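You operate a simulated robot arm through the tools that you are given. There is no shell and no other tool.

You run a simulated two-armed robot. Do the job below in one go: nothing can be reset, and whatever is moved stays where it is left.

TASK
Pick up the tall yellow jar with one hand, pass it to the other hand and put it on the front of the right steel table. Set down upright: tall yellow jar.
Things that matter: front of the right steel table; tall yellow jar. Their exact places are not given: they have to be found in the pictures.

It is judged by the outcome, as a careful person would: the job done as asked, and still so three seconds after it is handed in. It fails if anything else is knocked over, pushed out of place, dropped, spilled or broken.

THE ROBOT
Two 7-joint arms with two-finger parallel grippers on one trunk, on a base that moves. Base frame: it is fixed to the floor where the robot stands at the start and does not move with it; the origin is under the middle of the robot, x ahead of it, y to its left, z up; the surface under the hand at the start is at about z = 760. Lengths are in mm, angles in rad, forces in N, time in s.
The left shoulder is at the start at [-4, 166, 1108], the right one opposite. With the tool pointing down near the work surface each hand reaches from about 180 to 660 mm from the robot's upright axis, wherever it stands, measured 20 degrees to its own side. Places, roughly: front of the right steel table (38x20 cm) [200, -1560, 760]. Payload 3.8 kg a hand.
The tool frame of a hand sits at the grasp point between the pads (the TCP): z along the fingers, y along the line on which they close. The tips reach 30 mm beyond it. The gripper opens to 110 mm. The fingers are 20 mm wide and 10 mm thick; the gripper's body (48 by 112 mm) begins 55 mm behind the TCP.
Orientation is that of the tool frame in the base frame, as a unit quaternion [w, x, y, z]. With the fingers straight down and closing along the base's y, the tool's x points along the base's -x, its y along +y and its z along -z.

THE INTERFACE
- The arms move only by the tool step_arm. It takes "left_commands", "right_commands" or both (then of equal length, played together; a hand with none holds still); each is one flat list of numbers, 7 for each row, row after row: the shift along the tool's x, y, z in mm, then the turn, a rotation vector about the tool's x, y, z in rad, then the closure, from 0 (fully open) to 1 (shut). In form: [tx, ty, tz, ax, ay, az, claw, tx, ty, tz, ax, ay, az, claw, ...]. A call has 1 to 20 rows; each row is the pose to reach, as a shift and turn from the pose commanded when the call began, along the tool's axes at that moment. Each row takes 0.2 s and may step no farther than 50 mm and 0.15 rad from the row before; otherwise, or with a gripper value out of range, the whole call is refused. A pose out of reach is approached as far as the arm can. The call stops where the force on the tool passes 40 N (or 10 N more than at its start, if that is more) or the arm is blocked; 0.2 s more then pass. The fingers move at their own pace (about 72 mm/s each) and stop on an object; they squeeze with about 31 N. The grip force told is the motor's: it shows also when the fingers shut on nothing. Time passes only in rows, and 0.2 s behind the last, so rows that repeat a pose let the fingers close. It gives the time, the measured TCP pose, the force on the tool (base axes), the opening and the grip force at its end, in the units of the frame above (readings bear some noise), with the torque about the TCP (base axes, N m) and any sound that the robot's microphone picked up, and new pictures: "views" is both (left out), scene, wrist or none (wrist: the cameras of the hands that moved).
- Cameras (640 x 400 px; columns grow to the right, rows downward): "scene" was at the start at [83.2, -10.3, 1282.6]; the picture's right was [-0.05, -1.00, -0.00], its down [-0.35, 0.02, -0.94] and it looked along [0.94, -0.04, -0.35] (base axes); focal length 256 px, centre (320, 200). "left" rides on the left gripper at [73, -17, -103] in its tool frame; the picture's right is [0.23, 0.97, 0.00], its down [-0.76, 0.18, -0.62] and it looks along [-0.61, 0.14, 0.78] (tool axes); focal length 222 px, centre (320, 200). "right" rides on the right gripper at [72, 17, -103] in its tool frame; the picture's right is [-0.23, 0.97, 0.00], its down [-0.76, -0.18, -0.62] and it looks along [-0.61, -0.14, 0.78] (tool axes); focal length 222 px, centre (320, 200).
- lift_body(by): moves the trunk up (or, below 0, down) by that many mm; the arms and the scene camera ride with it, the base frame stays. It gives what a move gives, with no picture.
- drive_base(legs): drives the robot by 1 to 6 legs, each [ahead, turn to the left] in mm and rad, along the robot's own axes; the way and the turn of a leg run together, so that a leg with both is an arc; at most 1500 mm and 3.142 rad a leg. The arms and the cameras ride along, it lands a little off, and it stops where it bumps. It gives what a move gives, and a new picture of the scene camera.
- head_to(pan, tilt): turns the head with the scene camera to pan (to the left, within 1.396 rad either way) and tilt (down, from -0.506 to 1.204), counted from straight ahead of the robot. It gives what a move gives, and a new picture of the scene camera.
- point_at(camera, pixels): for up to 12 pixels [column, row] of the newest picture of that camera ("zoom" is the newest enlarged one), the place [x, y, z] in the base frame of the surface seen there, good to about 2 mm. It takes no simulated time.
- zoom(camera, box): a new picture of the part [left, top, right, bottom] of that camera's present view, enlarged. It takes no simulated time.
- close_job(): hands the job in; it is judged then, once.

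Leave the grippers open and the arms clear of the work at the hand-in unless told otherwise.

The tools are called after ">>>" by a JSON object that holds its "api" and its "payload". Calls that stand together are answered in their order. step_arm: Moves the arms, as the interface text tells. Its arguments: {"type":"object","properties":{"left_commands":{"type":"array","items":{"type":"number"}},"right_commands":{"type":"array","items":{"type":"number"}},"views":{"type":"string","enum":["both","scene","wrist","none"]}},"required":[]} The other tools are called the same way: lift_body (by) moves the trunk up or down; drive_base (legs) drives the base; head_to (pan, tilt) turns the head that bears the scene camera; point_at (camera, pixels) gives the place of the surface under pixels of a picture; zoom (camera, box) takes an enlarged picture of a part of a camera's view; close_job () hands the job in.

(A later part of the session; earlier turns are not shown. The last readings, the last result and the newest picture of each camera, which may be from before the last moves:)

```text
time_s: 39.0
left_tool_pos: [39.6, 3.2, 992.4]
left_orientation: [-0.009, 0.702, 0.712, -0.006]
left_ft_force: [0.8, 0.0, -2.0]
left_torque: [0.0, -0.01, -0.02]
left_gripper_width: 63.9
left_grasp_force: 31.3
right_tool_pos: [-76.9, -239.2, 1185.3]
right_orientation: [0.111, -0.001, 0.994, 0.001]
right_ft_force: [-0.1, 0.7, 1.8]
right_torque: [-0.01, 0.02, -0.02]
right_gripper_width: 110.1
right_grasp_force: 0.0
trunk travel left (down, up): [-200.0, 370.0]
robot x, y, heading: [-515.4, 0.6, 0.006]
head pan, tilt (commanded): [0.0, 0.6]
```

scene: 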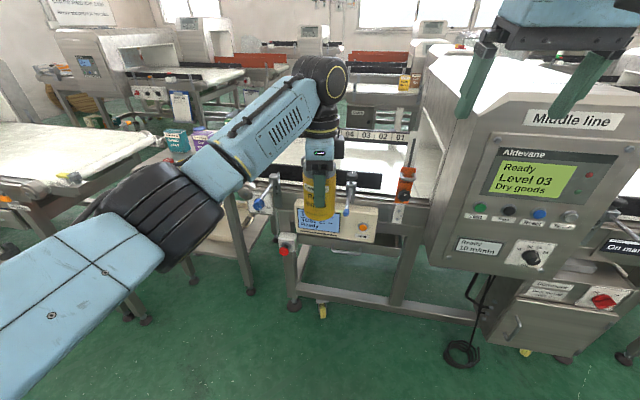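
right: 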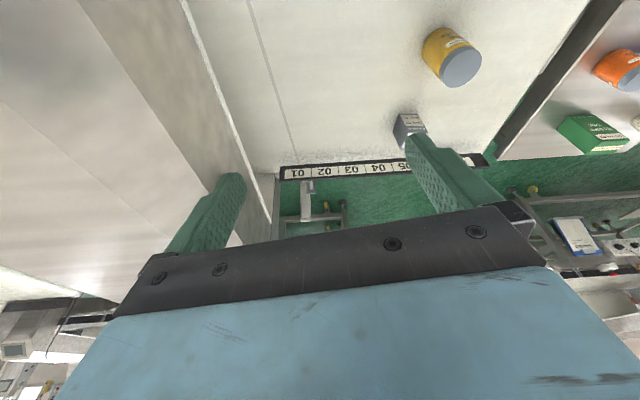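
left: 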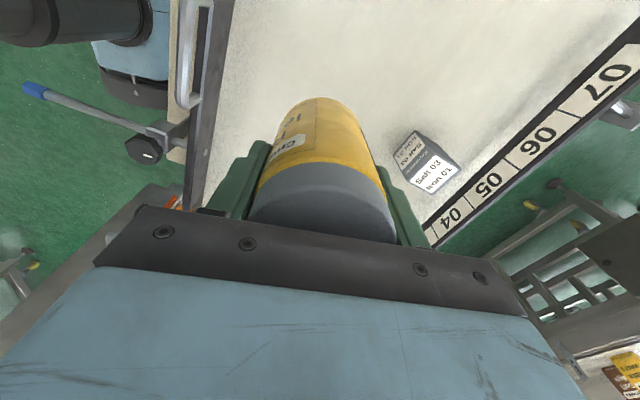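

The robot is now at (−515, 0), and the jar is held steady. I bring the left hand a little closer and to the right, to about (−5, −70, 1005), straightening its small lean for the handover.

>>> {"api": "step_arm", "payload": {"left_commands": [-10, -6, -2, -0.005, -0.001, 0, 1, -24, -15, -5, -0.01, -0.002, 0, 1, -38, -24, -8, -0.015, -0.003, 0, 1, -52, -33, -11, -0.02, -0.004, 0, 1, -65, -40, -14, -0.021, -0.004, 0, 1, -73, -45, -15, -0.021, -0.004, 0, 1, -73, -45, -15, -0.021, -0.004, 0, 1], "views": "both"}}

```text
time_s: 40.5
left_tool_pos: [-6.2, -68.6, 1009.3]
left_orientation: [0.0, 0.703, 0.711, 0.0]
left_ft_force: [0.6, 0.2, -1.9]
left_torque: [0.02, -0.02, -0.02]
left_gripper_width: 63.9
left_grasp_force: 31.0
right_tool_pos: [-76.5, -238.6, 1184.6]
right_orientation: [0.111, -0.001, 0.994, 0.001]
right_ft_force: [-0.3, 0.4, -0.1]
right_torque: [-0.02, 0.02, 0.01]
right_gripper_width: 110.0
right_grasp_force: 0.0
trunk travel left (down, up): [-200.0, 370.0]
robot x, y, heading: [-513.3, 1.0, 0.006]
head pan, tilt (commanded): [0.0, 0.6]
```

scene: 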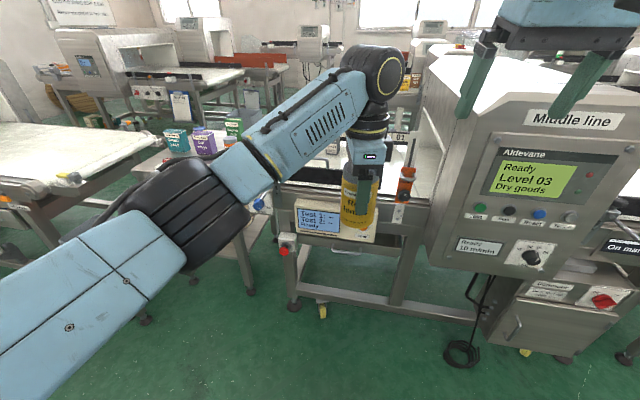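
left: 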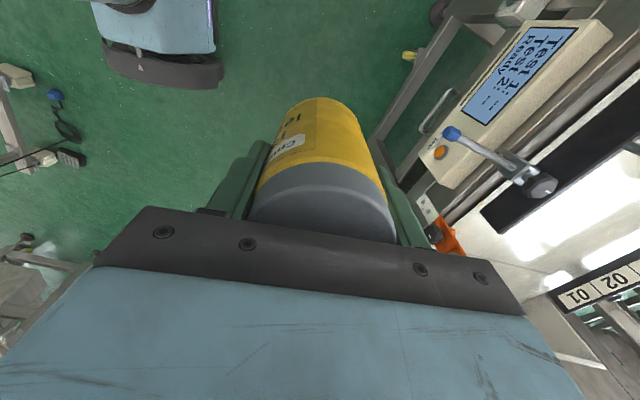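

The jar is now at about (−6, −69), with its base at z ≈ 936. Now I turn the right hand so that it points forward and 22° down, and bring it to about (−120, −200, 1045), to the right of and behind the jar.

>>> {"api": "step_arm", "payload": {"right_commands": [7.3, 3.9, 12.7, 0, -0.0965, 0, 0, 14.7, 7.7, 25.4, 0, -0.193, 0, 0, 22, 11.6, 38.1, 0, -0.2895, 0, 0, 29.4, 15.4, 50.8, 0, -0.386, 0, 0, 36.7, 19.3, 63.5, 0, -0.4825, 0, 0, 44, 23.2, 76.2, 0, -0.579, 0, 0, 51.4, 27, 88.9, 0, -0.6755, 0, 0, 58.7, 30.9, 101.6, 0, -0.772, 0, 0, 66.1, 34.7, 114.3, 0, -0.8685, 0, 0, 73.4, 38.6, 127, 0, -0.965, 0, 0, 73.4, 38.6, 127, 0, -0.965, 0, 0], "views": "both"}}

```text
time_s: 43.0
left_tool_pos: [-4.9, -68.6, 1008.4]
left_orientation: [0.0, 0.703, 0.711, 0.0]
left_ft_force: [0.1, 0.1, -2.3]
left_torque: [0.01, -0.03, 0.02]
left_gripper_width: 64.0
left_grasp_force: 30.7
right_tool_pos: [-72.5, -186.4, 1052.0]
right_orientation: [0.56, 0.0, 0.829, 0.001]
right_ft_force: [0.7, -0.2, 0.9]
right_torque: [0.02, 0.01, -0.01]
right_gripper_width: 110.1
right_grasp_force: 0.0
right hand out of reach, approached as far as the arm can: row 8, 9, 10, 11
trunk travel left (down, up): [-200.0, 370.0]
robot x, y, heading: [-518.5, -0.1, 0.001]
head pan, tilt (commanded): [0.0, 0.6]
```

scene: 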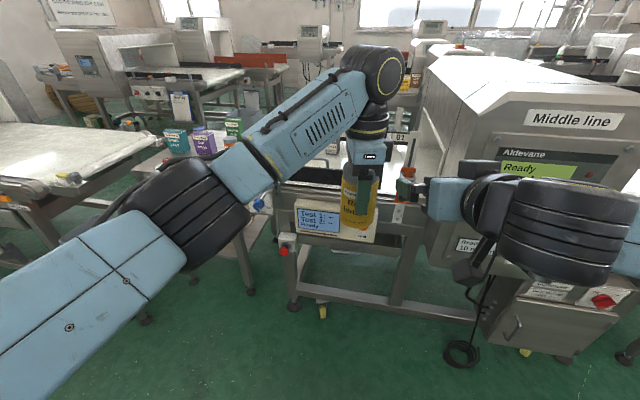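
right: 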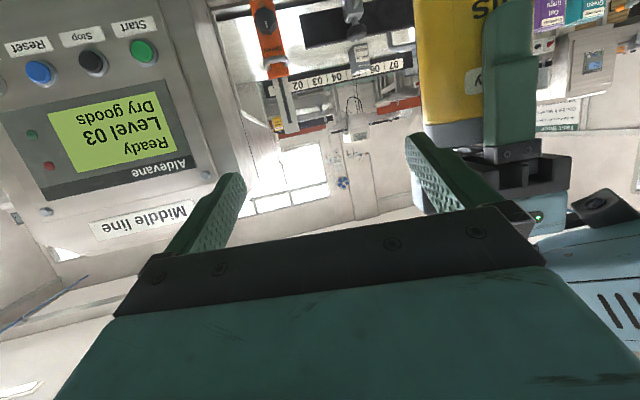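

The hand reached the right tilt but couldn't fold back farther than x ≈ −72. So I'll come from below instead. First I lower the right hand, staying to the right of the jar, to about z 900.

>>> {"api": "step_arm", "payload": {"right_commands": [14, 0, 13.75, 0, 0, 0, 0, 28, 0, 27.5, 0, 0, 0, 0, 42, 0, 41.25, 0, 0, 0, 0, 56, 0, 55, 0, 0, 0, 0, 70, 0, 68.75, 0, 0, 0, 0, 84, 0, 82.5, 0, 0, 0, 0, 98, 0, 96.25, 0, 0, 0, 0, 112, 0, 110, 0, 0, 0, 0, 112, 0, 110, 0, 0, 0, 0], "views": "both"}}

```text
time_s: 44.0
left_tool_pos: [1.3, -51.2, 1003.8]
left_orientation: [-0.018, 0.693, 0.721, 0.009]
left_ft_force: [0.1, 24.8, 1.8]
left_torque: [0.24, 0.4, -0.76]
left_gripper_width: 63.1
left_grasp_force: 30.7
right_tool_pos: [-45.7, -123.4, 995.7]
right_orientation: [0.556, 0.029, 0.824, 0.103]
right_ft_force: [-0.3, -25.3, -3.5]
right_torque: [-0.29, -0.23, -0.36]
right_gripper_width: 97.5
right_grasp_force: 0.1
right hand out of reach, approached as far as the arm can: row 5
trunk travel left (down, up): [-200.0, 370.0]
robot x, y, heading: [-514.1, 0.2, 0.005]
head pan, tilt (commanded): [0.0, 0.6]
stopped in row 5 (left hand): the force on the tool passed its limit at 73 N (the readings are from after the stop); the commanded pose is now the measured one
```

scene: 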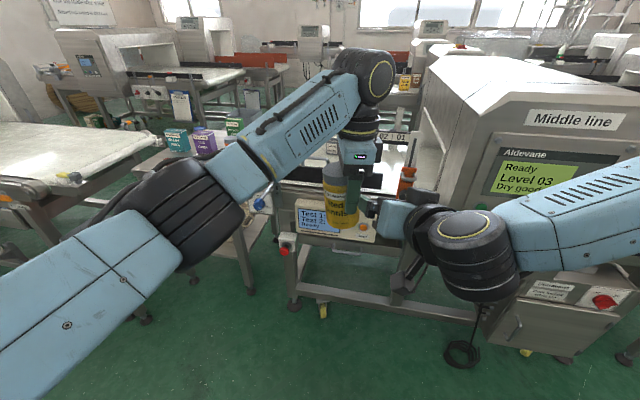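
right: 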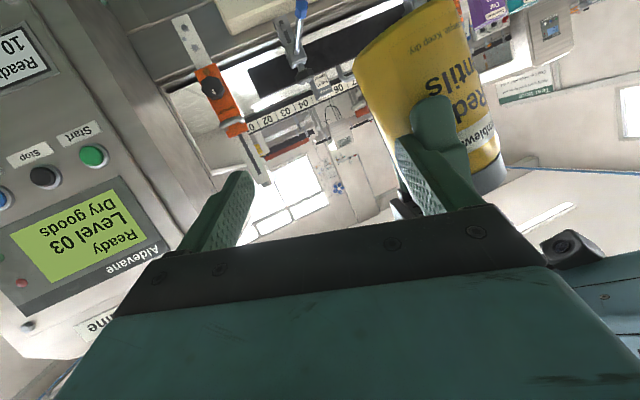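

The right arm swung sideways unexpectedly and its finger pressed against the left finger or the jar, at about 25 N. The move stopped. I'll look closely before doing anything.

>>> {"api": "zoom", "payload": {"camera": "scene", "box": [290, 110, 450, 260]}}

>>> {"api": "zoom", "payload": {"camera": "left", "box": [0, 0, 640, 400]}}

>>> {"api": "zoom", "payload": {"camera": "right", "box": [320, 0, 560, 220]}}

```text
2.67 times, centred on (370, 185) of scene
```

zoom: 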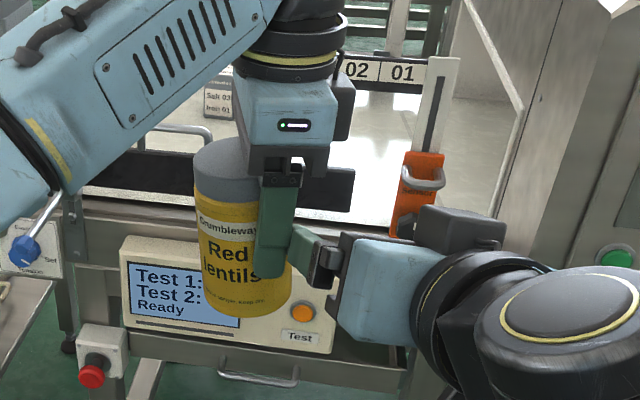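

```text
1.00 times, centred on (320, 200) of left (not enlarged: the box is as wide or as high as the picture)
```

zoom: 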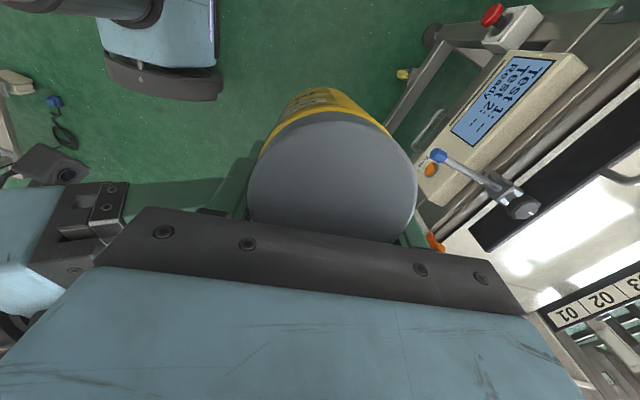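

```text
1.82 times, centred on (440, 110) of right
```

zoom: 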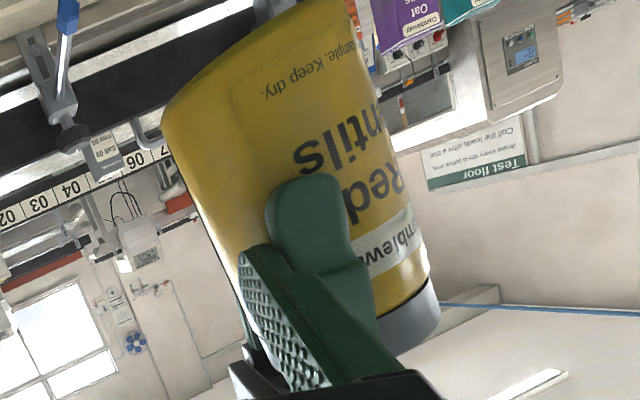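

The jar is still clamped (63 mm) but shifted toward +y in the left fingers, and the right hand's finger tip is against the left finger. I back the right hand away to its right in small steps.

>>> {"api": "step_arm", "payload": {"right_commands": [-0.8, -4.9, -0.7, 0, 0, 0, 0, -1.6, -9.8, -1.4, 0, 0, 0, 0, -3.2, -19.5, -2.8, 0, 0, 0, 0, -6.5, -39, -5.5, 0, 0, 0, 0, -9.7, -58.6, -8.3, 0, 0, 0, 0, -13, -78.2, -11, 0, 0, 0, 0, -16.2, -97.7, -13.8, 0, 0, 0, 0], "views": "both"}}

```text
time_s: 45.6
left_tool_pos: [-0.5, -56.1, 1003.5]
left_orientation: [-0.017, 0.696, 0.718, 0.008]
left_ft_force: [-6.5, 15.8, 2.9]
left_torque: [0.1, 0.27, -0.59]
left_gripper_width: 63.3
left_grasp_force: 30.9
right_tool_pos: [-47.4, -130.8, 997.2]
right_orientation: [0.555, 0.027, 0.825, 0.106]
right_ft_force: [5.9, -15.9, -8.1]
right_torque: [-0.57, 0.07, -0.64]
right_gripper_width: 101.3
right_grasp_force: 0.0
right hand out of reach, approached as far as the arm can: row 3, 4, 5, 6, 7
trunk travel left (down, up): [-200.0, 370.0]
robot x, y, heading: [-511.3, -1.3, 0.003]
head pan, tilt (commanded): [0.0, 0.6]
```

scene: 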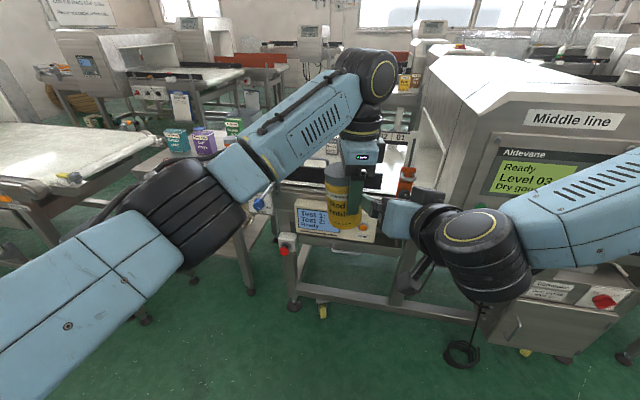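
right: 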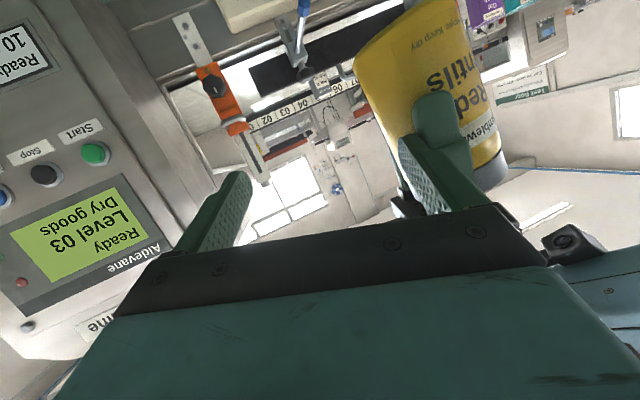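

The right arm is at a joint limit and can't move away in that direction. I move the left hand with the jar to the left (+y) instead, in small steps, to separate them.

>>> {"api": "step_arm", "payload": {"left_commands": [5, 0.2, 0.2, 0, 0, 0, 1, 10, 0.3, 0.4, 0, 0, 0, 1, 18, 0.6, 0.6, 0, 0, 0, 1, 28, 0.9, 1, 0, 0, 0, 1, 38, 1.2, 1.3, 0, 0, 0, 1, 48, 1.5, 1.7, 0, 0, 0, 1, 60, 1.9, 2.1, 0, 0, 0, 1, 60, 1.9, 2.1, 0, 0, 0, 1], "views": "both"}}

```text
time_s: 47.4
left_tool_pos: [-0.4, 4.6, 1004.6]
left_orientation: [-0.016, 0.695, 0.718, 0.009]
left_ft_force: [-0.2, 0.8, -2.2]
left_torque: [0.0, -0.02, 0.02]
left_gripper_width: 62.9
left_grasp_force: 31.0
right_tool_pos: [-48.3, -129.5, 998.2]
right_orientation: [0.556, 0.026, 0.824, 0.106]
right_ft_force: [-0.2, 0.1, -0.7]
right_torque: [0.0, 0.04, 0.0]
right_gripper_width: 110.0
right_grasp_force: 0.0
trunk travel left (down, up): [-200.0, 370.0]
robot x, y, heading: [-515.0, 3.5, 0.003]
head pan, tilt (commanded): [0.0, 0.6]
```

scene: 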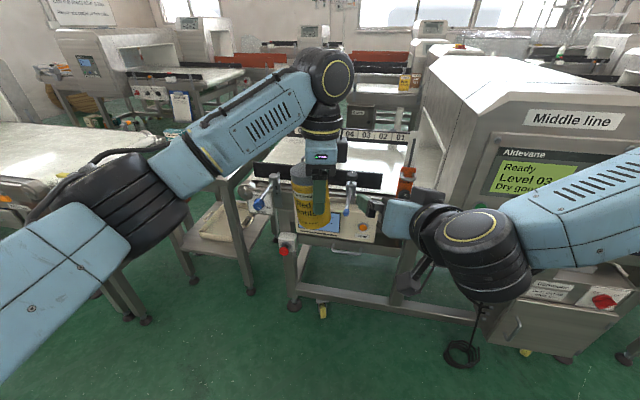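
left: 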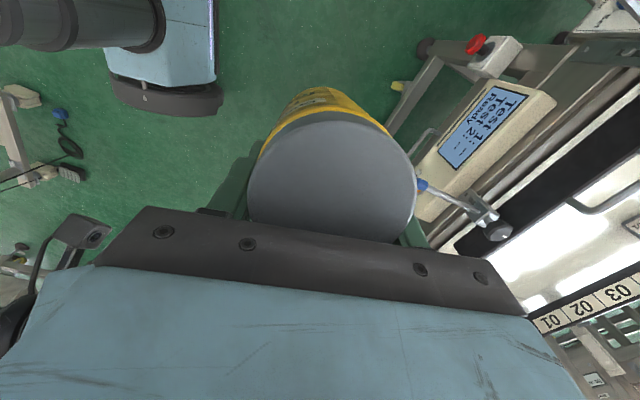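

They are separated, and the jar is still held. I measure how the jar now sits in the left fingers: lid rim, body and bottom.

>>> {"api": "point_at", "payload": {"camera": "left", "pixels": [[332, 128], [255, 175], [410, 175], [332, 180], [332, 225], [290, 135], [380, 135], [325, 100], [275, 130]]}}

>>> {"api": "zoom", "payload": {"camera": "scene", "box": [270, 120, 390, 250]}}

```text
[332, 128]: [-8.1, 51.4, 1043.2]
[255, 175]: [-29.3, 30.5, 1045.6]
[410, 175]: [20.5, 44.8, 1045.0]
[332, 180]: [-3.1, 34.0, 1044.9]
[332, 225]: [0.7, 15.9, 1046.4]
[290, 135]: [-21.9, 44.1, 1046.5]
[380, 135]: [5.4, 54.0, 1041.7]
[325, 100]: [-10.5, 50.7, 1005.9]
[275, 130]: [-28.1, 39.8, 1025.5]
```

```text
3.08 times, centred on (330, 185) of scene
```

zoom: 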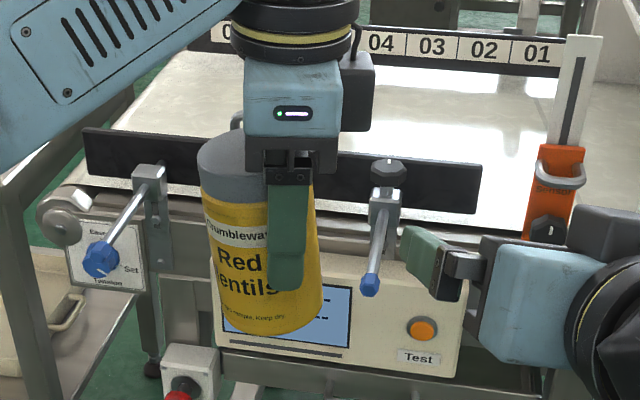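

The jar is upright in the left hand but sits about 16 mm toward +y from the finger centre, with its lid top at z ≈ 1046 and base at about 931. I give the right arm room by moving the left hand up 60 and left 50, gently.

>>> {"api": "step_arm", "payload": {"left_commands": [8, 0, -10, 0, 0, 0, 1, 17, 0, -20, 0, 0, 0, 1, 26, 0, -30, 0, 0, 0, 1, 35, 0, -40, 0, 0, 0, 1, 44, 0, -52, 0, 0, 0, 1, 50, 0, -60, 0, 0, 0, 1, 50, 0, -60, 0, 0, 0, 1], "views": "wrist"}}

```text
time_s: 49.0
left_tool_pos: [-4.1, 53.0, 1065.9]
left_orientation: [-0.016, 0.695, 0.718, 0.007]
left_ft_force: [-0.2, 0.1, -2.3]
left_torque: [0.03, 0.0, 0.01]
left_gripper_width: 63.3
left_grasp_force: 31.1
right_tool_pos: [-48.1, -131.0, 997.6]
right_orientation: [0.555, 0.025, 0.824, 0.107]
right_ft_force: [0.1, 0.0, 0.7]
right_torque: [0.02, 0.02, -0.03]
right_gripper_width: 109.9
right_grasp_force: 0.0
trunk travel left (down, up): [-200.0, 370.0]
robot x, y, heading: [-513.1, 2.1, -0.001]
head pan, tilt (commanded): [0.0, 0.6]
```

left: 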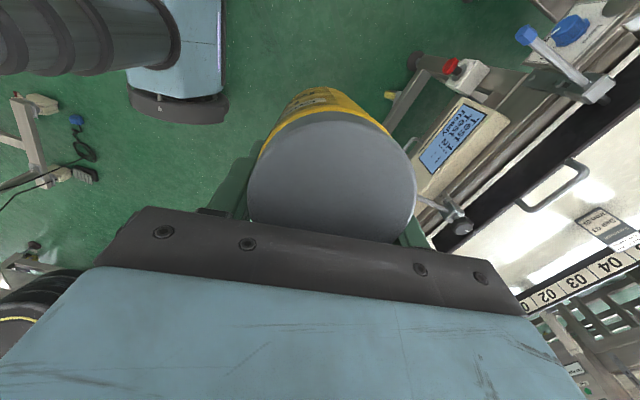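

The left hand is clear at (−4, 53, 1066). Now I move the right hand forward and down in small steps, toward a more comfortable region.

>>> {"api": "step_arm", "payload": {"right_commands": [3.2, -1.6, 7.7, 0, 0, 0, 0, 6.4, -3.2, 15.4, 0, 0, 0, 0, 9.6, -4.8, 23.1, 0, 0, 0, 0, 12.8, -6.4, 30.8, 0, 0, 0, 0, 16, -8, 38.5, 0, 0, 0, 0, 19.1, -9.7, 46.1, 0, 0, 0, 0, 22.3, -11.3, 53.8, 0, 0, 0, 0, 25.5, -12.9, 61.5, 0, 0, 0, 0, 28.7, -14.5, 69.2, 0, 0, 0, 0, 31.9, -16.1, 76.9, 0, 0, 0, 0], "views": "scene"}}

```text
time_s: 51.2
left_tool_pos: [-2.7, 53.6, 1066.6]
left_orientation: [-0.015, 0.696, 0.718, 0.008]
left_ft_force: [-0.2, 0.1, -3.2]
left_torque: [-0.01, 0.0, -0.05]
left_gripper_width: 63.1
left_grasp_force: 31.4
right_tool_pos: [16.1, -101.9, 965.1]
right_orientation: [0.551, 0.031, 0.828, 0.099]
right_ft_force: [-0.3, 0.5, 0.1]
right_torque: [0.0, -0.03, -0.03]
right_gripper_width: 110.1
right_grasp_force: 0.0
right hand out of reach, approached as far as the arm can: row 1, 2, 3, 4, 5, 6, 7, 8, 9, 10
trunk travel left (down, up): [-200.0, 370.0]
robot x, y, heading: [-515.8, 1.1, 0.006]
head pan, tilt (commanded): [0.0, 0.6]
```

scene: 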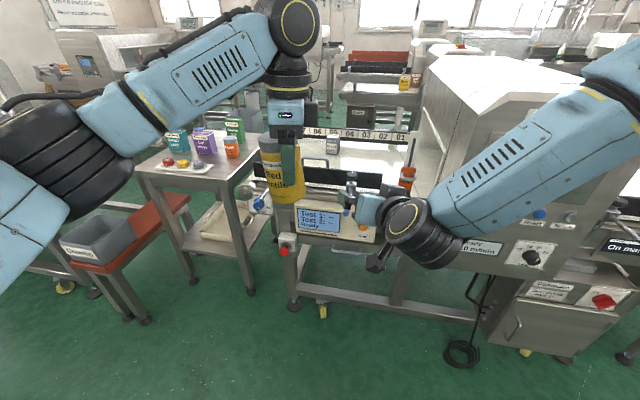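

The right arm is stuck near a joint limit, and I need to know which pose it counts from. I send a zero move to see if it still reports "out of reach".

>>> {"api": "step_arm", "payload": {"right_commands": [0, 0, 0, 0, 0, 0, 0], "views": "none"}}

```text
time_s: 51.6
left_tool_pos: [-2.8, 53.5, 1066.4]
left_orientation: [-0.015, 0.696, 0.718, 0.008]
left_ft_force: [0.6, -0.3, -2.8]
left_torque: [-0.04, -0.03, -0.05]
left_gripper_width: 63.0
left_grasp_force: 31.5
right_tool_pos: [15.1, -102.4, 965.5]
right_orientation: [0.551, 0.032, 0.828, 0.099]
right_ft_force: [-0.4, 0.4, 0.1]
right_torque: [-0.02, 0.01, 0.0]
right_gripper_width: 110.3
right_grasp_force: 0.1
trunk travel left (down, up): [-200.0, 370.0]
robot x, y, heading: [-513.4, -3.2, -0.001]
head pan, tilt (commanded): [0.0, 0.6]
```

A zero move is not flagged, so each call counts from the reachable pose. The forward-pointing pose is bad for the right arm, but the mirror of the side pose the left hand reached earlier, pointing left with the camera up, should suit it. First I move the left hand with the jar well away to the left.

>>> {"api": "step_arm", "payload": {"left_commands": [12, -4, -1, 0, 0, 0, 1, 27, -9, -2, 0, 0, 0, 1, 42, -14, -4, 0, 0, 0, 1, 57, -19, -6, 0, 0, 0, 1, 72, -24, -8, 0, 0, 0, 1, 87, -29, -10, 0, 0, 0, 1, 102, -34, -12, 0, 0, 0, 1, 117, -39, -14, 0, 0, 0, 1, 130, -44, -15, 0, 0, 0, 1, 140, -47, -16, 0, 0, 0, 1], "views": "scene"}}

```text
time_s: 53.8
left_tool_pos: [-53.4, 190.5, 1088.5]
left_orientation: [-0.015, 0.695, 0.718, 0.008]
left_ft_force: [-0.2, 0.0, -3.8]
left_torque: [-0.03, -0.02, 0.0]
left_gripper_width: 63.1
left_grasp_force: 31.0
right_tool_pos: [16.3, -103.0, 963.6]
right_orientation: [0.551, 0.03, 0.828, 0.1]
right_ft_force: [0.1, 0.9, 0.2]
right_torque: [0.03, -0.01, -0.01]
right_gripper_width: 110.0
right_grasp_force: 0.0
trunk travel left (down, up): [-200.0, 370.0]
robot x, y, heading: [-513.0, -1.1, 0.004]
head pan, tilt (commanded): [0.0, 0.6]
```

scene: 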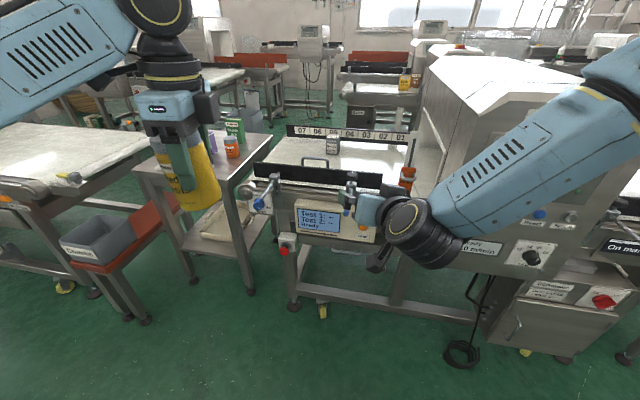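

The left hand and jar are well out of the way. I turn the right hand back to pointing straight down while raising it and moving it to the right, to about (−35, −262, 1080).

>>> {"api": "step_arm", "payload": {"right_commands": [-5, -3, -6, 0.0212, 0.117, -0.0066, 0, -12, -8, -12, 0.0424, 0.234, -0.0132, 0, -21, -17, -21, 0.0636, 0.351, -0.0198, 0, -31, -28, -31, 0.0848, 0.468, -0.0264, 0, -42, -40, -42, 0.106, 0.585, -0.033, 0, -52, -53, -52, 0.1272, 0.702, -0.0396, 0, -63, -66, -63, 0.1484, 0.819, -0.0462, 0, -74, -80, -74, 0.1696, 0.936, -0.0528, 0, -85, -94, -85, 0.1908, 1.053, -0.0594, 0, -95, -108, -95, 0.212, 1.17, -0.066, 0, -104, -120, -104, 0.212, 1.17, -0.066, 0, -111, -129, -111, 0.212, 1.17, -0.066, 0, -111, -129, -111, 0.212, 1.17, -0.066, 0], "views": "scene"}}

```text
time_s: 56.6
left_tool_pos: [-53.4, 189.0, 1087.5]
left_orientation: [-0.015, 0.696, 0.718, 0.007]
left_ft_force: [0.4, -0.2, -1.9]
left_torque: [-0.02, 0.03, -0.03]
left_gripper_width: 63.1
left_grasp_force: 31.4
right_tool_pos: [-32.0, -265.3, 1079.9]
right_orientation: [0.007, -0.008, 1.0, 0.003]
right_ft_force: [-0.2, 0.0, 0.4]
right_torque: [-0.02, 0.01, 0.03]
right_gripper_width: 110.2
right_grasp_force: 0.0
trunk travel left (down, up): [-200.0, 370.0]
robot x, y, heading: [-516.7, 1.7, 0.008]
head pan, tilt (commanded): [0.0, 0.6]
```

scene: 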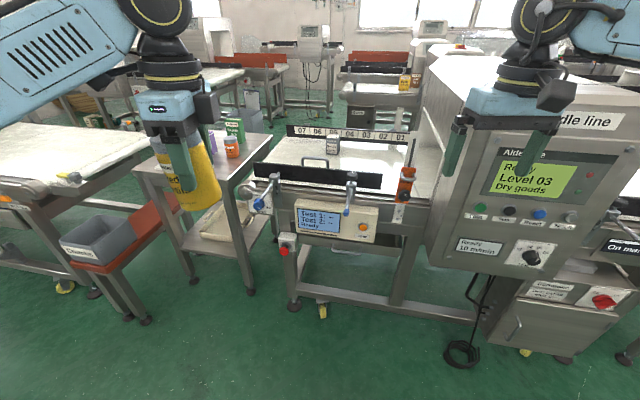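

The right hand is back pointing down at (−32, −265, 1080). Now I do the mirrored turn, so the right hand points left and 15° down with its camera on top, moving to about (−15, −200, 1000).

>>> {"api": "step_arm", "payload": {"right_commands": [-1.1, 4.1, 5, -0.0634, 0.0634, 0.0826, 0, -2.1, 8.1, 10, -0.1268, 0.1268, 0.1652, 0, -3.2, 12.2, 15, -0.1902, 0.1902, 0.2478, 0, -4.3, 16.3, 20, -0.2536, 0.2536, 0.3304, 0, -5.3, 20.3, 25, -0.3169, 0.3169, 0.413, 0, -6.4, 24.4, 30, -0.3803, 0.3803, 0.4956, 0, -7.4, 28.4, 35, -0.4437, 0.4437, 0.5782, 0, -8.5, 32.5, 40, -0.5071, 0.5071, 0.6608, 0, -9.6, 36.6, 45, -0.5705, 0.5705, 0.7434, 0, -10.6, 40.6, 50, -0.6339, 0.6339, 0.826, 0, -11.7, 44.7, 55, -0.6973, 0.6973, 0.9086, 0, -12.8, 48.8, 60, -0.7607, 0.7607, 0.9912, 0, -13.8, 52.8, 65, -0.824, 0.824, 1.0738, 0, -14.9, 56.9, 70, -0.8874, 0.8874, 1.1564, 0, -15.9, 60.9, 75, -0.9508, 0.9508, 1.239, 0, -17, 65, 80, -1.0142, 1.0142, 1.3216, 0, -17, 65, 80, -1.0142, 1.0142, 1.3216, 0], "views": "both"}}

```text
time_s: 60.2
left_tool_pos: [-53.3, 190.2, 1087.9]
left_orientation: [-0.016, 0.696, 0.718, 0.008]
left_ft_force: [0.1, 0.5, -3.1]
left_torque: [-0.02, 0.0, -0.02]
left_gripper_width: 62.9
left_grasp_force: 30.6
right_tool_pos: [-13.0, -199.1, 998.9]
right_orientation: [-0.433, 0.551, 0.567, 0.433]
right_ft_force: [0.5, -0.1, 0.2]
right_torque: [0.01, 0.04, 0.02]
right_gripper_width: 110.2
right_grasp_force: 0.0
trunk travel left (down, up): [-200.0, 370.0]
robot x, y, heading: [-512.9, 3.0, 0.004]
head pan, tilt (commanded): [0.0, 0.6]
```

scene: 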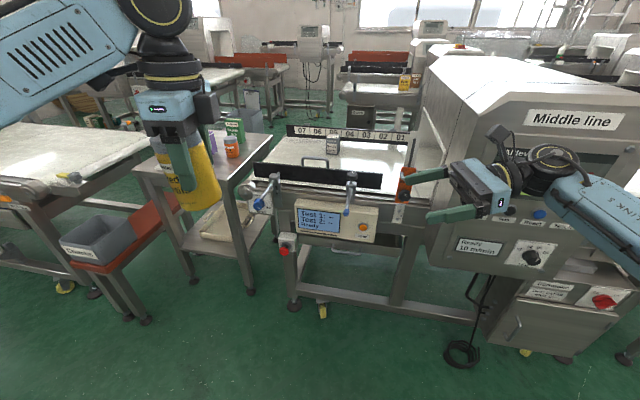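
right: 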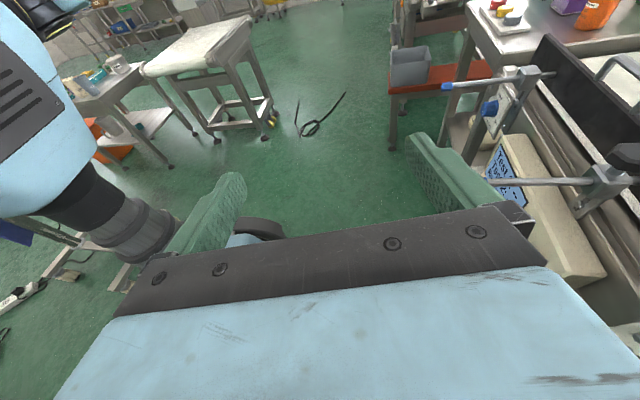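

The right hand is now in a comfortable side pose at (−13, −199, 999), pointing left with its camera up. Next I turn the left hand with the jar 90° about the vertical, so its fingers sit on the jar's ±y sides and leave the ±x sides free for the right hand.

>>> {"api": "step_arm", "payload": {"left_commands": [0, 0, 0, 0.0044, -0.0014, -0.1309, 1, 0, 0, 0, 0.0088, -0.0028, -0.2617, 1, 0, 0, 0, 0.0133, -0.0043, -0.3925, 1, 0, 0, 0, 0.0177, -0.0057, -0.5233, 1, 0, 0, 0, 0.0221, -0.0071, -0.6542, 1, 0, 0, 0, 0.0265, -0.0085, -0.785, 1, 0, 0, 0, 0.0309, -0.0099, -0.9158, 1, 0, 0, 0, 0.0353, -0.0113, -1.0467, 1, 0, 0, 0, 0.0398, -0.0128, -1.1775, 1, 0, 0, 0, 0.0442, -0.0142, -1.3083, 1, 0, 0, 0, 0.0486, -0.0156, -1.4392, 1, 0, 0, 0, 0.053, -0.017, -1.57, 1, 0, 0, 0, 0.053, -0.017, -1.57, 1], "views": "both"}}

```text
time_s: 63.0
left_tool_pos: [-52.6, 189.6, 1085.9]
left_orientation: [-0.016, -0.016, 1.0, -0.007]
left_ft_force: [1.3, -0.3, -2.8]
left_torque: [0.0, -0.02, 0.04]
left_gripper_width: 62.9
left_grasp_force: 31.1
right_tool_pos: [-13.0, -199.4, 998.5]
right_orientation: [-0.432, 0.551, 0.568, 0.433]
right_ft_force: [-0.2, -0.1, 0.6]
right_torque: [-0.02, 0.0, 0.0]
right_gripper_width: 109.9
right_grasp_force: 0.0
trunk travel left (down, up): [-200.0, 370.0]
robot x, y, heading: [-513.3, 0.9, 0.003]
head pan, tilt (commanded): [0.0, 0.6]
```

scene: 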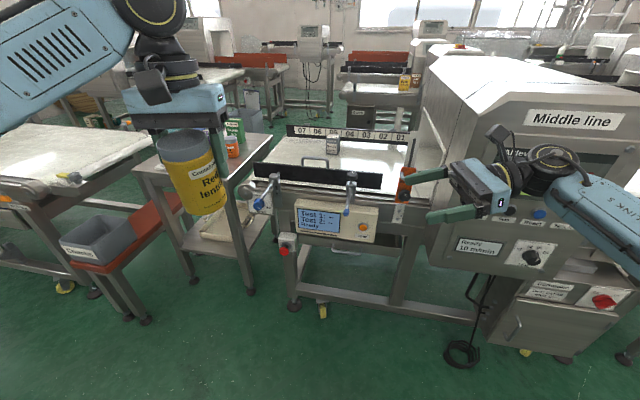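
left: 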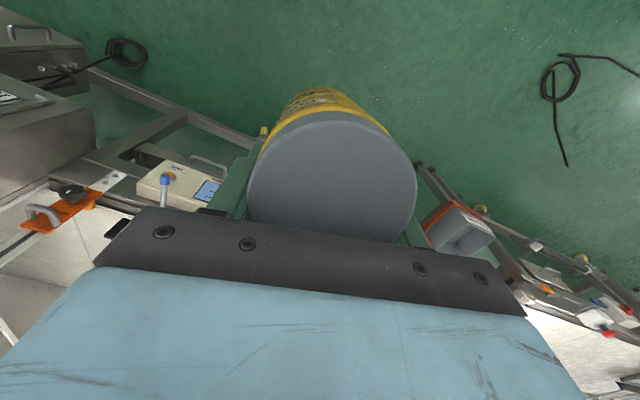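

The turn went well, and the jar still holds at 62.9 mm. I measure lid and body points for the jar's place and tilt.

>>> {"api": "point_at", "payload": {"camera": "left", "pixels": [[332, 132], [255, 185], [410, 185], [332, 180], [332, 225], [285, 145], [385, 140], [325, 100], [318, 95], [370, 110]]}}

>>> {"api": "point_at", "payload": {"camera": "scene", "pixels": [[190, 150], [192, 165], [197, 185], [202, 205], [180, 180], [212, 175], [187, 205], [218, 200]]}}

>>> {"api": "zoom", "payload": {"camera": "scene", "box": [120, 70, 270, 230]}}

```text
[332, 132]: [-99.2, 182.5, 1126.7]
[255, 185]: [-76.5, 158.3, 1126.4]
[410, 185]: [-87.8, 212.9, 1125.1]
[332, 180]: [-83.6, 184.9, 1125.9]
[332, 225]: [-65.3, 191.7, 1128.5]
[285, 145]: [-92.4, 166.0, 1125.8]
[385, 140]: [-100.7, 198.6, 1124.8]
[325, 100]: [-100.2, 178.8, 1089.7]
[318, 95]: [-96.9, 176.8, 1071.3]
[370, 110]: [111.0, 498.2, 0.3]
```

```text
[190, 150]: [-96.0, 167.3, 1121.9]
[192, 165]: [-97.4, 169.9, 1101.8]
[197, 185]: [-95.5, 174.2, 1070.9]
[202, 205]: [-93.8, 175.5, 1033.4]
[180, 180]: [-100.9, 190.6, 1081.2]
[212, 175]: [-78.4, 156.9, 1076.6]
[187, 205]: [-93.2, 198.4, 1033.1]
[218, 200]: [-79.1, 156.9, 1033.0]
```

```text
2.50 times, centred on (195, 150) of scene
```

zoom: 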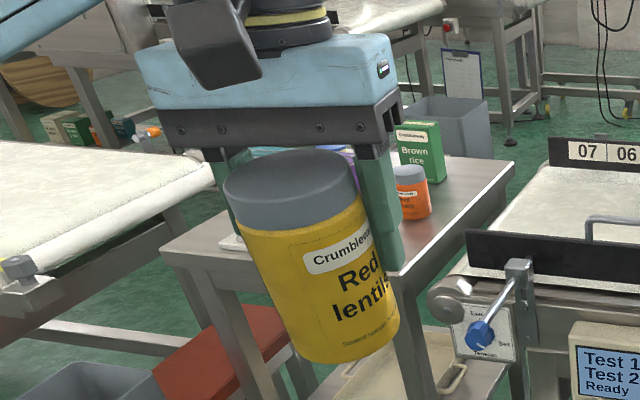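

The jar is upright: its lid is flat within 2 mm, and its axis is about 16 mm toward the robot from the left TCP. Now both hands move to pre-handover places: right to (−20, −90, 999), left to (−3, 60, 1009), with the jar axis in line with the right hand.

>>> {"api": "step_arm", "payload": {"left_commands": [-4.7, -13, 7.7, 0, 0, 0, 1, -9.5, -26, 15.4, 0, 0, 0, 1, -14.2, -39, 23.2, 0, 0, 0, 1, -19, -52, 30.9, 0, 0, 0, 1, -23.7, -65, 38.6, 0, 0, 0, 1, -28.4, -78, 46.3, 0, 0, 0, 1, -33.2, -91, 54, 0, 0, 0, 1, -37.9, -104, 61.8, 0, 0, 0, 1, -42.7, -117, 69.5, 0, 0, 0, 1, -47.4, -130.1, 77.2, 0, 0, 0, 1, -47.4, -130.1, 77.2, 0, 0, 0, 1], "right_commands": [2.7, -0.5, 10.6, 0, 0, 0, 0, 5.5, -1, 21.1, 0, 0, 0, 0, 8.2, -1.5, 31.7, 0, 0, 0, 0, 10.9, -2, 42.2, 0, 0, 0, 0, 13.7, -2.5, 52.8, 0, 0, 0, 0, 16.4, -3.1, 63.4, 0, 0, 0, 0, 19.1, -3.6, 73.9, 0, 0, 0, 0, 21.8, -4.1, 84.5, 0, 0, 0, 0, 24.6, -4.6, 95, 0, 0, 0, 0, 27.3, -5.1, 105.6, 0, 0, 0, 0, 27.3, -5.1, 105.6, 0, 0, 0, 0], "views": "both"}}

```text
time_s: 65.4
left_tool_pos: [-2.3, 61.8, 1010.3]
left_orientation: [-0.017, -0.016, 1.0, -0.006]
left_ft_force: [-0.1, 0.4, -2.4]
left_torque: [0.04, -0.04, 0.03]
left_gripper_width: 62.7
left_grasp_force: 31.3
right_tool_pos: [-20.9, -89.5, 998.5]
right_orientation: [-0.432, 0.551, 0.568, 0.433]
right_ft_force: [0.0, 0.0, 0.3]
right_torque: [-0.01, -0.01, 0.03]
right_gripper_width: 110.2
right_grasp_force: 0.1
trunk travel left (down, up): [-200.0, 370.0]
robot x, y, heading: [-510.5, 1.7, 0.011]
head pan, tilt (commanded): [0.0, 0.6]
```

scene: 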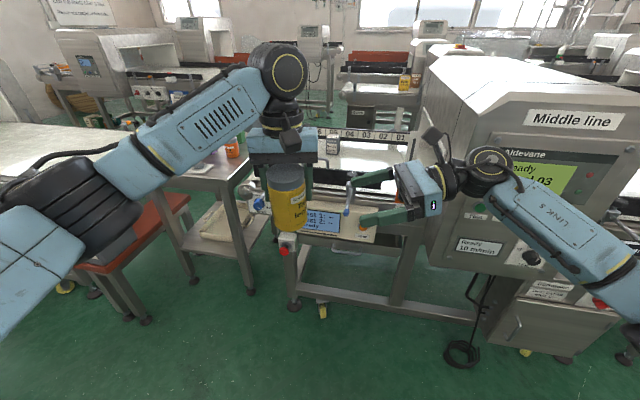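
right: 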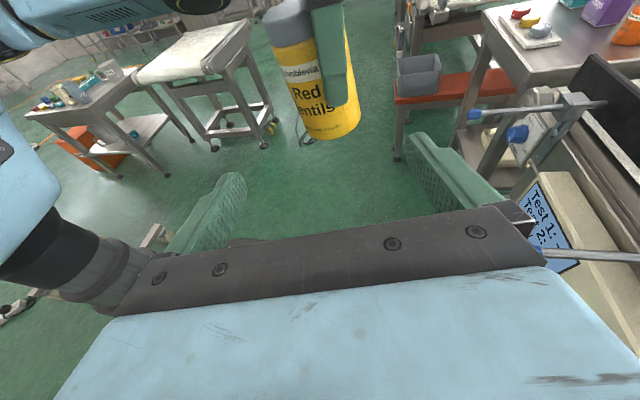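
left: 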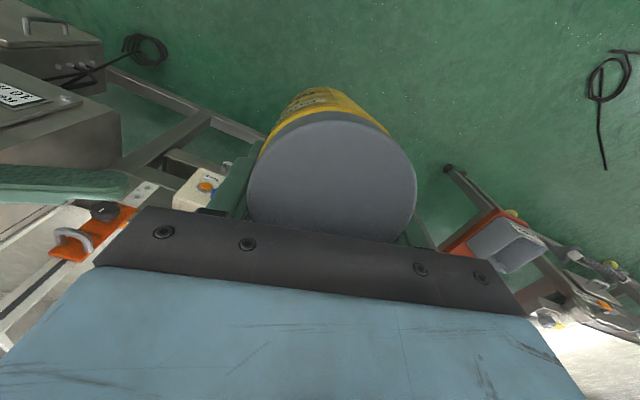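

The right camera sees the jar at about (315, 80), with the left finger in front of it. I measure the jar from both views to line up the final approach.

>>> {"api": "point_at", "payload": {"camera": "right", "pixels": [[285, 75], [300, 110], [305, 125], [340, 115], [350, 110], [292, 40], [335, 60], [310, 130]]}}

>>> {"api": "point_at", "payload": {"camera": "left", "pixels": [[332, 132], [255, 185], [410, 185], [332, 180], [332, 225], [325, 100]]}}

>>> {"api": "zoom", "payload": {"camera": "scene", "box": [230, 110, 450, 250]}}

>>> {"api": "zoom", "payload": {"camera": "right", "box": [200, 0, 440, 150]}}

```text
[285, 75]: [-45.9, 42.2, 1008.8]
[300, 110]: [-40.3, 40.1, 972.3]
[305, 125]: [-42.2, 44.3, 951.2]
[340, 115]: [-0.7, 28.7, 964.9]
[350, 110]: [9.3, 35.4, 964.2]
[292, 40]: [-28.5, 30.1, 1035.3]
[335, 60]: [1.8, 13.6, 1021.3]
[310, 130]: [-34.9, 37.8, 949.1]
```

```text
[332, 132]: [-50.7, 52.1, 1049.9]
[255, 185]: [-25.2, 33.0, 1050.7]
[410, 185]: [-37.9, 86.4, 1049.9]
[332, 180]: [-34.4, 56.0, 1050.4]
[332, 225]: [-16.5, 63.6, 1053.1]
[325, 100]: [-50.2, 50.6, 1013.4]
```

```text
2.86 times, centred on (340, 180) of scene
```

zoom: 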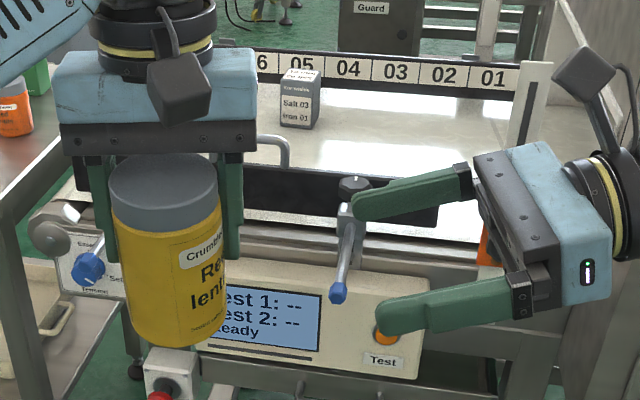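

```text
2.67 times, centred on (320, 75) of right
```

zoom: 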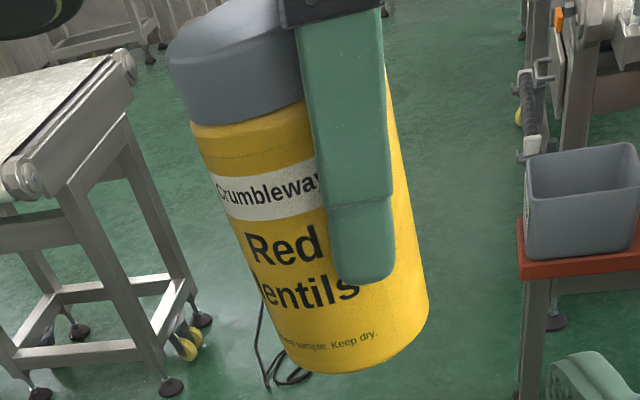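

The jar's top leans about 0.08 rad toward the robot. I correct this with a small tilt of the left hand, line up the jar axis at x ≈ −20.7, and move it 90 mm toward the right hand.

>>> {"api": "step_arm", "payload": {"left_commands": [0.7, -8, 0.1, 0, 0.02, 0, 1, 1.4, -18, 0.3, 0, 0.04, 0, 1, 2.1, -28, 0.4, 0, 0.06, 0, 1, 2.8, -39, 0.6, 0, 0.08, 0, 1, 3.6, -50, 0.8, 0, 0.08, 0, 1, 4.3, -61, 1, 0, 0.08, 0, 1, 5.1, -72, 1.1, 0, 0.08, 0, 1, 5.8, -82, 1.3, 0, 0.08, 0, 1, 6.4, -90, 1.4, 0, 0.08, 0, 1, 6.4, -90, 1.4, 0, 0.08, 0, 1], "views": "both"}}

```text
time_s: 67.6
left_tool_pos: [-6.0, -29.2, 1010.6]
left_orientation: [-0.056, -0.015, 0.998, -0.007]
left_ft_force: [0.4, -0.2, -3.3]
left_torque: [0.01, -0.02, -0.01]
left_gripper_width: 62.8
left_grasp_force: 30.9
right_tool_pos: [-20.6, -89.8, 998.8]
right_orientation: [-0.433, 0.55, 0.568, 0.432]
right_ft_force: [0.0, 0.1, 0.4]
right_torque: [0.02, -0.02, 0.01]
right_gripper_width: 110.2
right_grasp_force: 0.0
trunk travel left (down, up): [-200.0, 370.0]
robot x, y, heading: [-513.1, 0.3, 0.001]
head pan, tilt (commanded): [0.0, 0.6]
```

scene: 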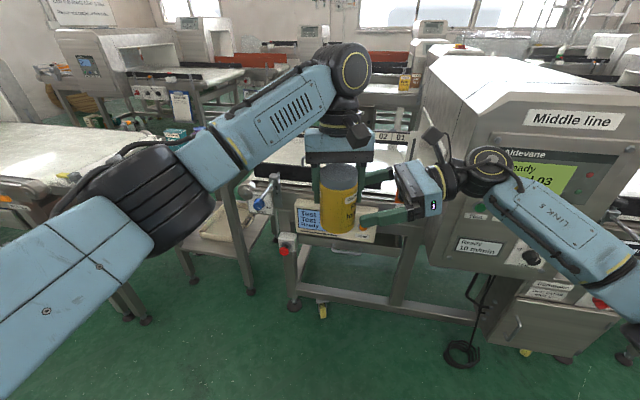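
left: 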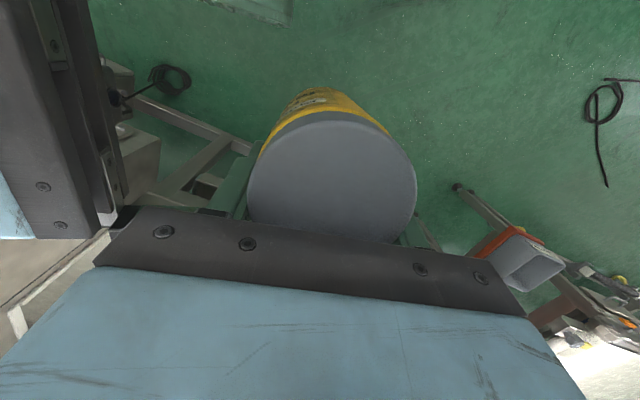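

The jar is just at the mouth of the right fingers. I zoom in to check the clearances on both sides before the last 42 mm.

>>> {"api": "zoom", "payload": {"camera": "scene", "box": [290, 120, 450, 260]}}

>>> {"api": "zoom", "payload": {"camera": "right", "box": [120, 0, 560, 300]}}

>>> {"api": "point_at", "payload": {"camera": "left", "pixels": [[332, 132], [255, 185], [410, 185], [332, 180], [332, 225], [325, 100], [70, 200], [110, 180]]}}

```text
2.86 times, centred on (370, 190) of scene
```

zoom: 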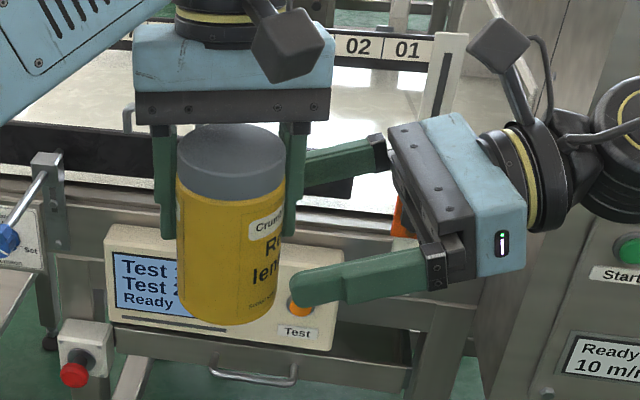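

```text
1.33 times, centred on (340, 150) of right
```

zoom: 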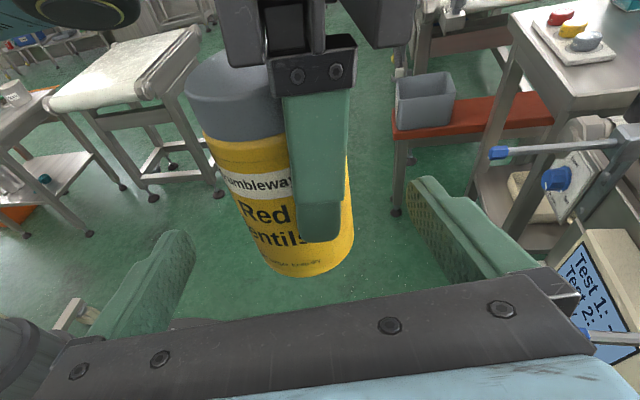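

```text
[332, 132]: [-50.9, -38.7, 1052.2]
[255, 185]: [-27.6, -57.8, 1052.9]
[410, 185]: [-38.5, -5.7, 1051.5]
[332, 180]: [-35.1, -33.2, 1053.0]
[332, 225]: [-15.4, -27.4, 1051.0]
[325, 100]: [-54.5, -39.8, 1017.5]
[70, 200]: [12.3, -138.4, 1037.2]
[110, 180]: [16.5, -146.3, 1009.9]
```

The jar is centred between the right fingers, with a level lid and an axis at x ≈ −21. I move the jar the last 42 mm into the right hand.

>>> {"api": "step_arm", "payload": {"left_commands": [0.2, -7, 0.1, 0, 0, 0, 1, 0.4, -14, 0.2, 0, 0, 0, 1, 0.6, -21, 0.3, 0, 0, 0, 1, 0.8, -28, 0.4, 0, 0, 0, 1, 1, -35, 0.5, 0, 0, 0, 1, 1.2, -42, 0.6, 0, 0, 0, 1, 1.2, -42, 0.6, 0, 0, 0, 1], "views": "both"}}

```text
time_s: 69.2
left_tool_pos: [-6.5, -71.1, 1010.2]
left_orientation: [-0.056, -0.015, 0.998, -0.007]
left_ft_force: [-0.2, -1.2, -1.4]
left_torque: [-0.05, -0.05, 0.03]
left_gripper_width: 62.7
left_grasp_force: 30.2
right_tool_pos: [-20.0, -89.0, 998.8]
right_orientation: [-0.433, 0.551, 0.568, 0.432]
right_ft_force: [0.0, 0.3, 0.5]
right_torque: [0.05, 0.0, 0.02]
right_gripper_width: 110.0
right_grasp_force: 0.0
trunk travel left (down, up): [-200.0, 370.0]
robot x, y, heading: [-505.7, -1.0, 0.005]
head pan, tilt (commanded): [0.0, 0.6]
```

scene: 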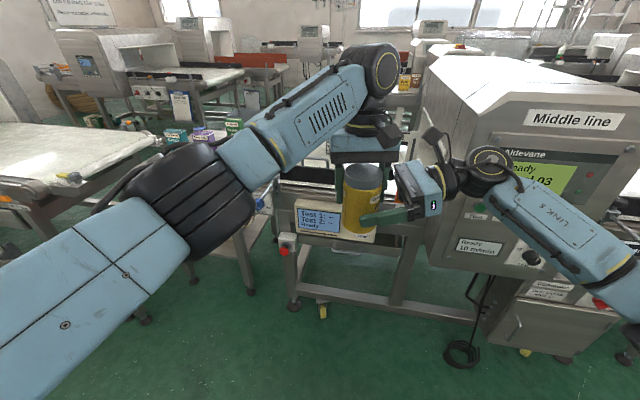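
left: 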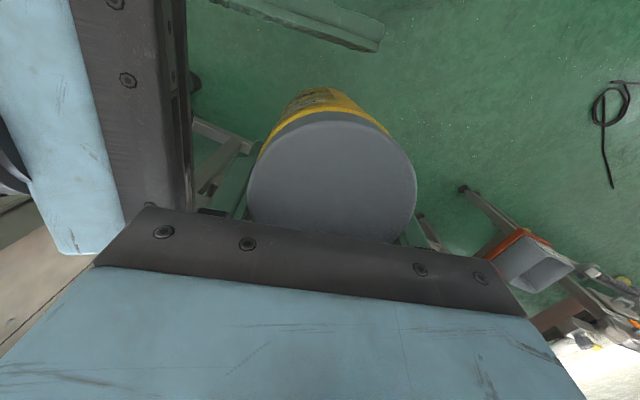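

There was no contact force. I check closely that the right fingers straddle the yellow body on ±x, and that the palm clears the left finger.

>>> {"api": "zoom", "payload": {"camera": "scene", "box": [310, 110, 470, 260]}}

>>> {"api": "zoom", "payload": {"camera": "right", "box": [0, 0, 640, 400]}}

```text
2.67 times, centred on (390, 185) of scene
```

zoom: 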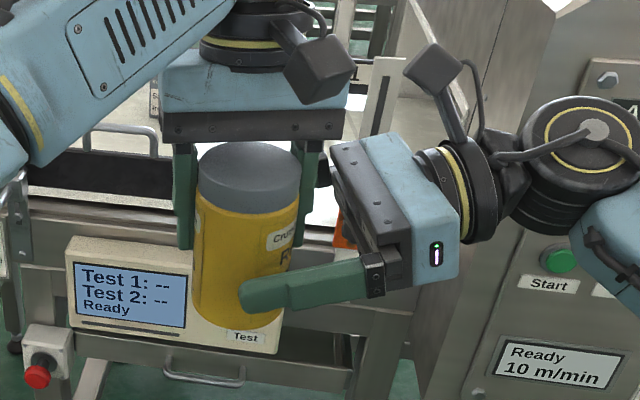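

```text
1.00 times, centred on (320, 200) of right (not enlarged: the box is as wide or as high as the picture)
```

zoom: 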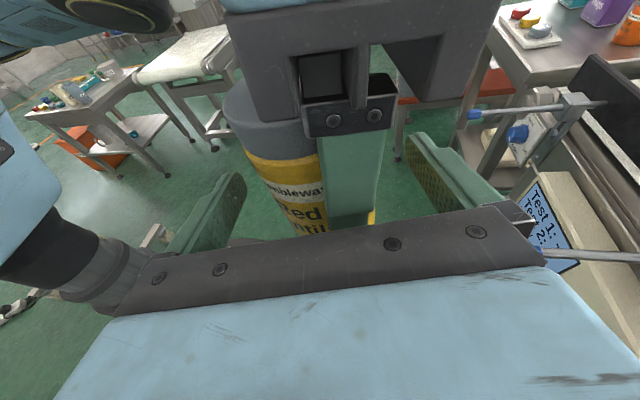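

The fingers straddle the jar's yellow body, and the palm clears the left finger. I close the right hand on it.

>>> {"api": "step_arm", "payload": {"right_commands": [0, 0, 0, 0, 0, 0, 1, 0, 0, 0, 0, 0, 0, 1, 0, 0, 0, 0, 0, 0, 1, 0, 0, 0, 0, 0, 0, 1, 0, 0, 0, 0, 0, 0, 1, 0, 0, 0, 0, 0, 0, 1], "views": "both"}}

```text
time_s: 70.6
left_tool_pos: [-6.2, -71.6, 1010.3]
left_orientation: [-0.056, -0.015, 0.998, -0.006]
left_ft_force: [5.9, -0.7, -2.1]
left_torque: [0.04, -0.16, -0.06]
left_gripper_width: 62.9
left_grasp_force: 30.2
right_tool_pos: [-21.3, -90.1, 998.2]
right_orientation: [-0.432, 0.551, 0.568, 0.433]
right_ft_force: [-5.7, 0.5, 0.0]
right_torque: [-0.05, 0.04, 0.15]
right_gripper_width: 63.4
right_grasp_force: 31.0
trunk travel left (down, up): [-200.0, 370.0]
robot x, y, heading: [-511.9, -0.5, -0.003]
head pan, tilt (commanded): [0.0, 0.6]
```

scene: 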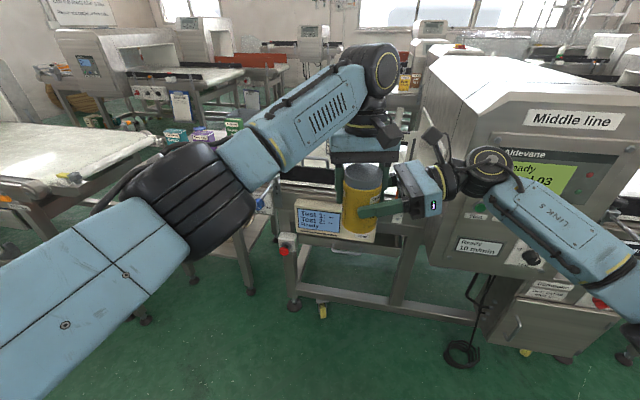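
right: 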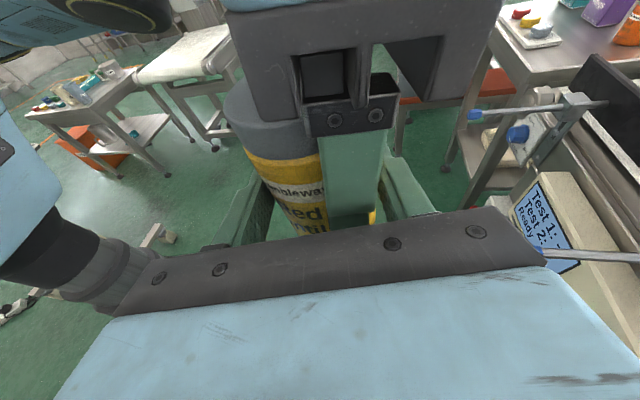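

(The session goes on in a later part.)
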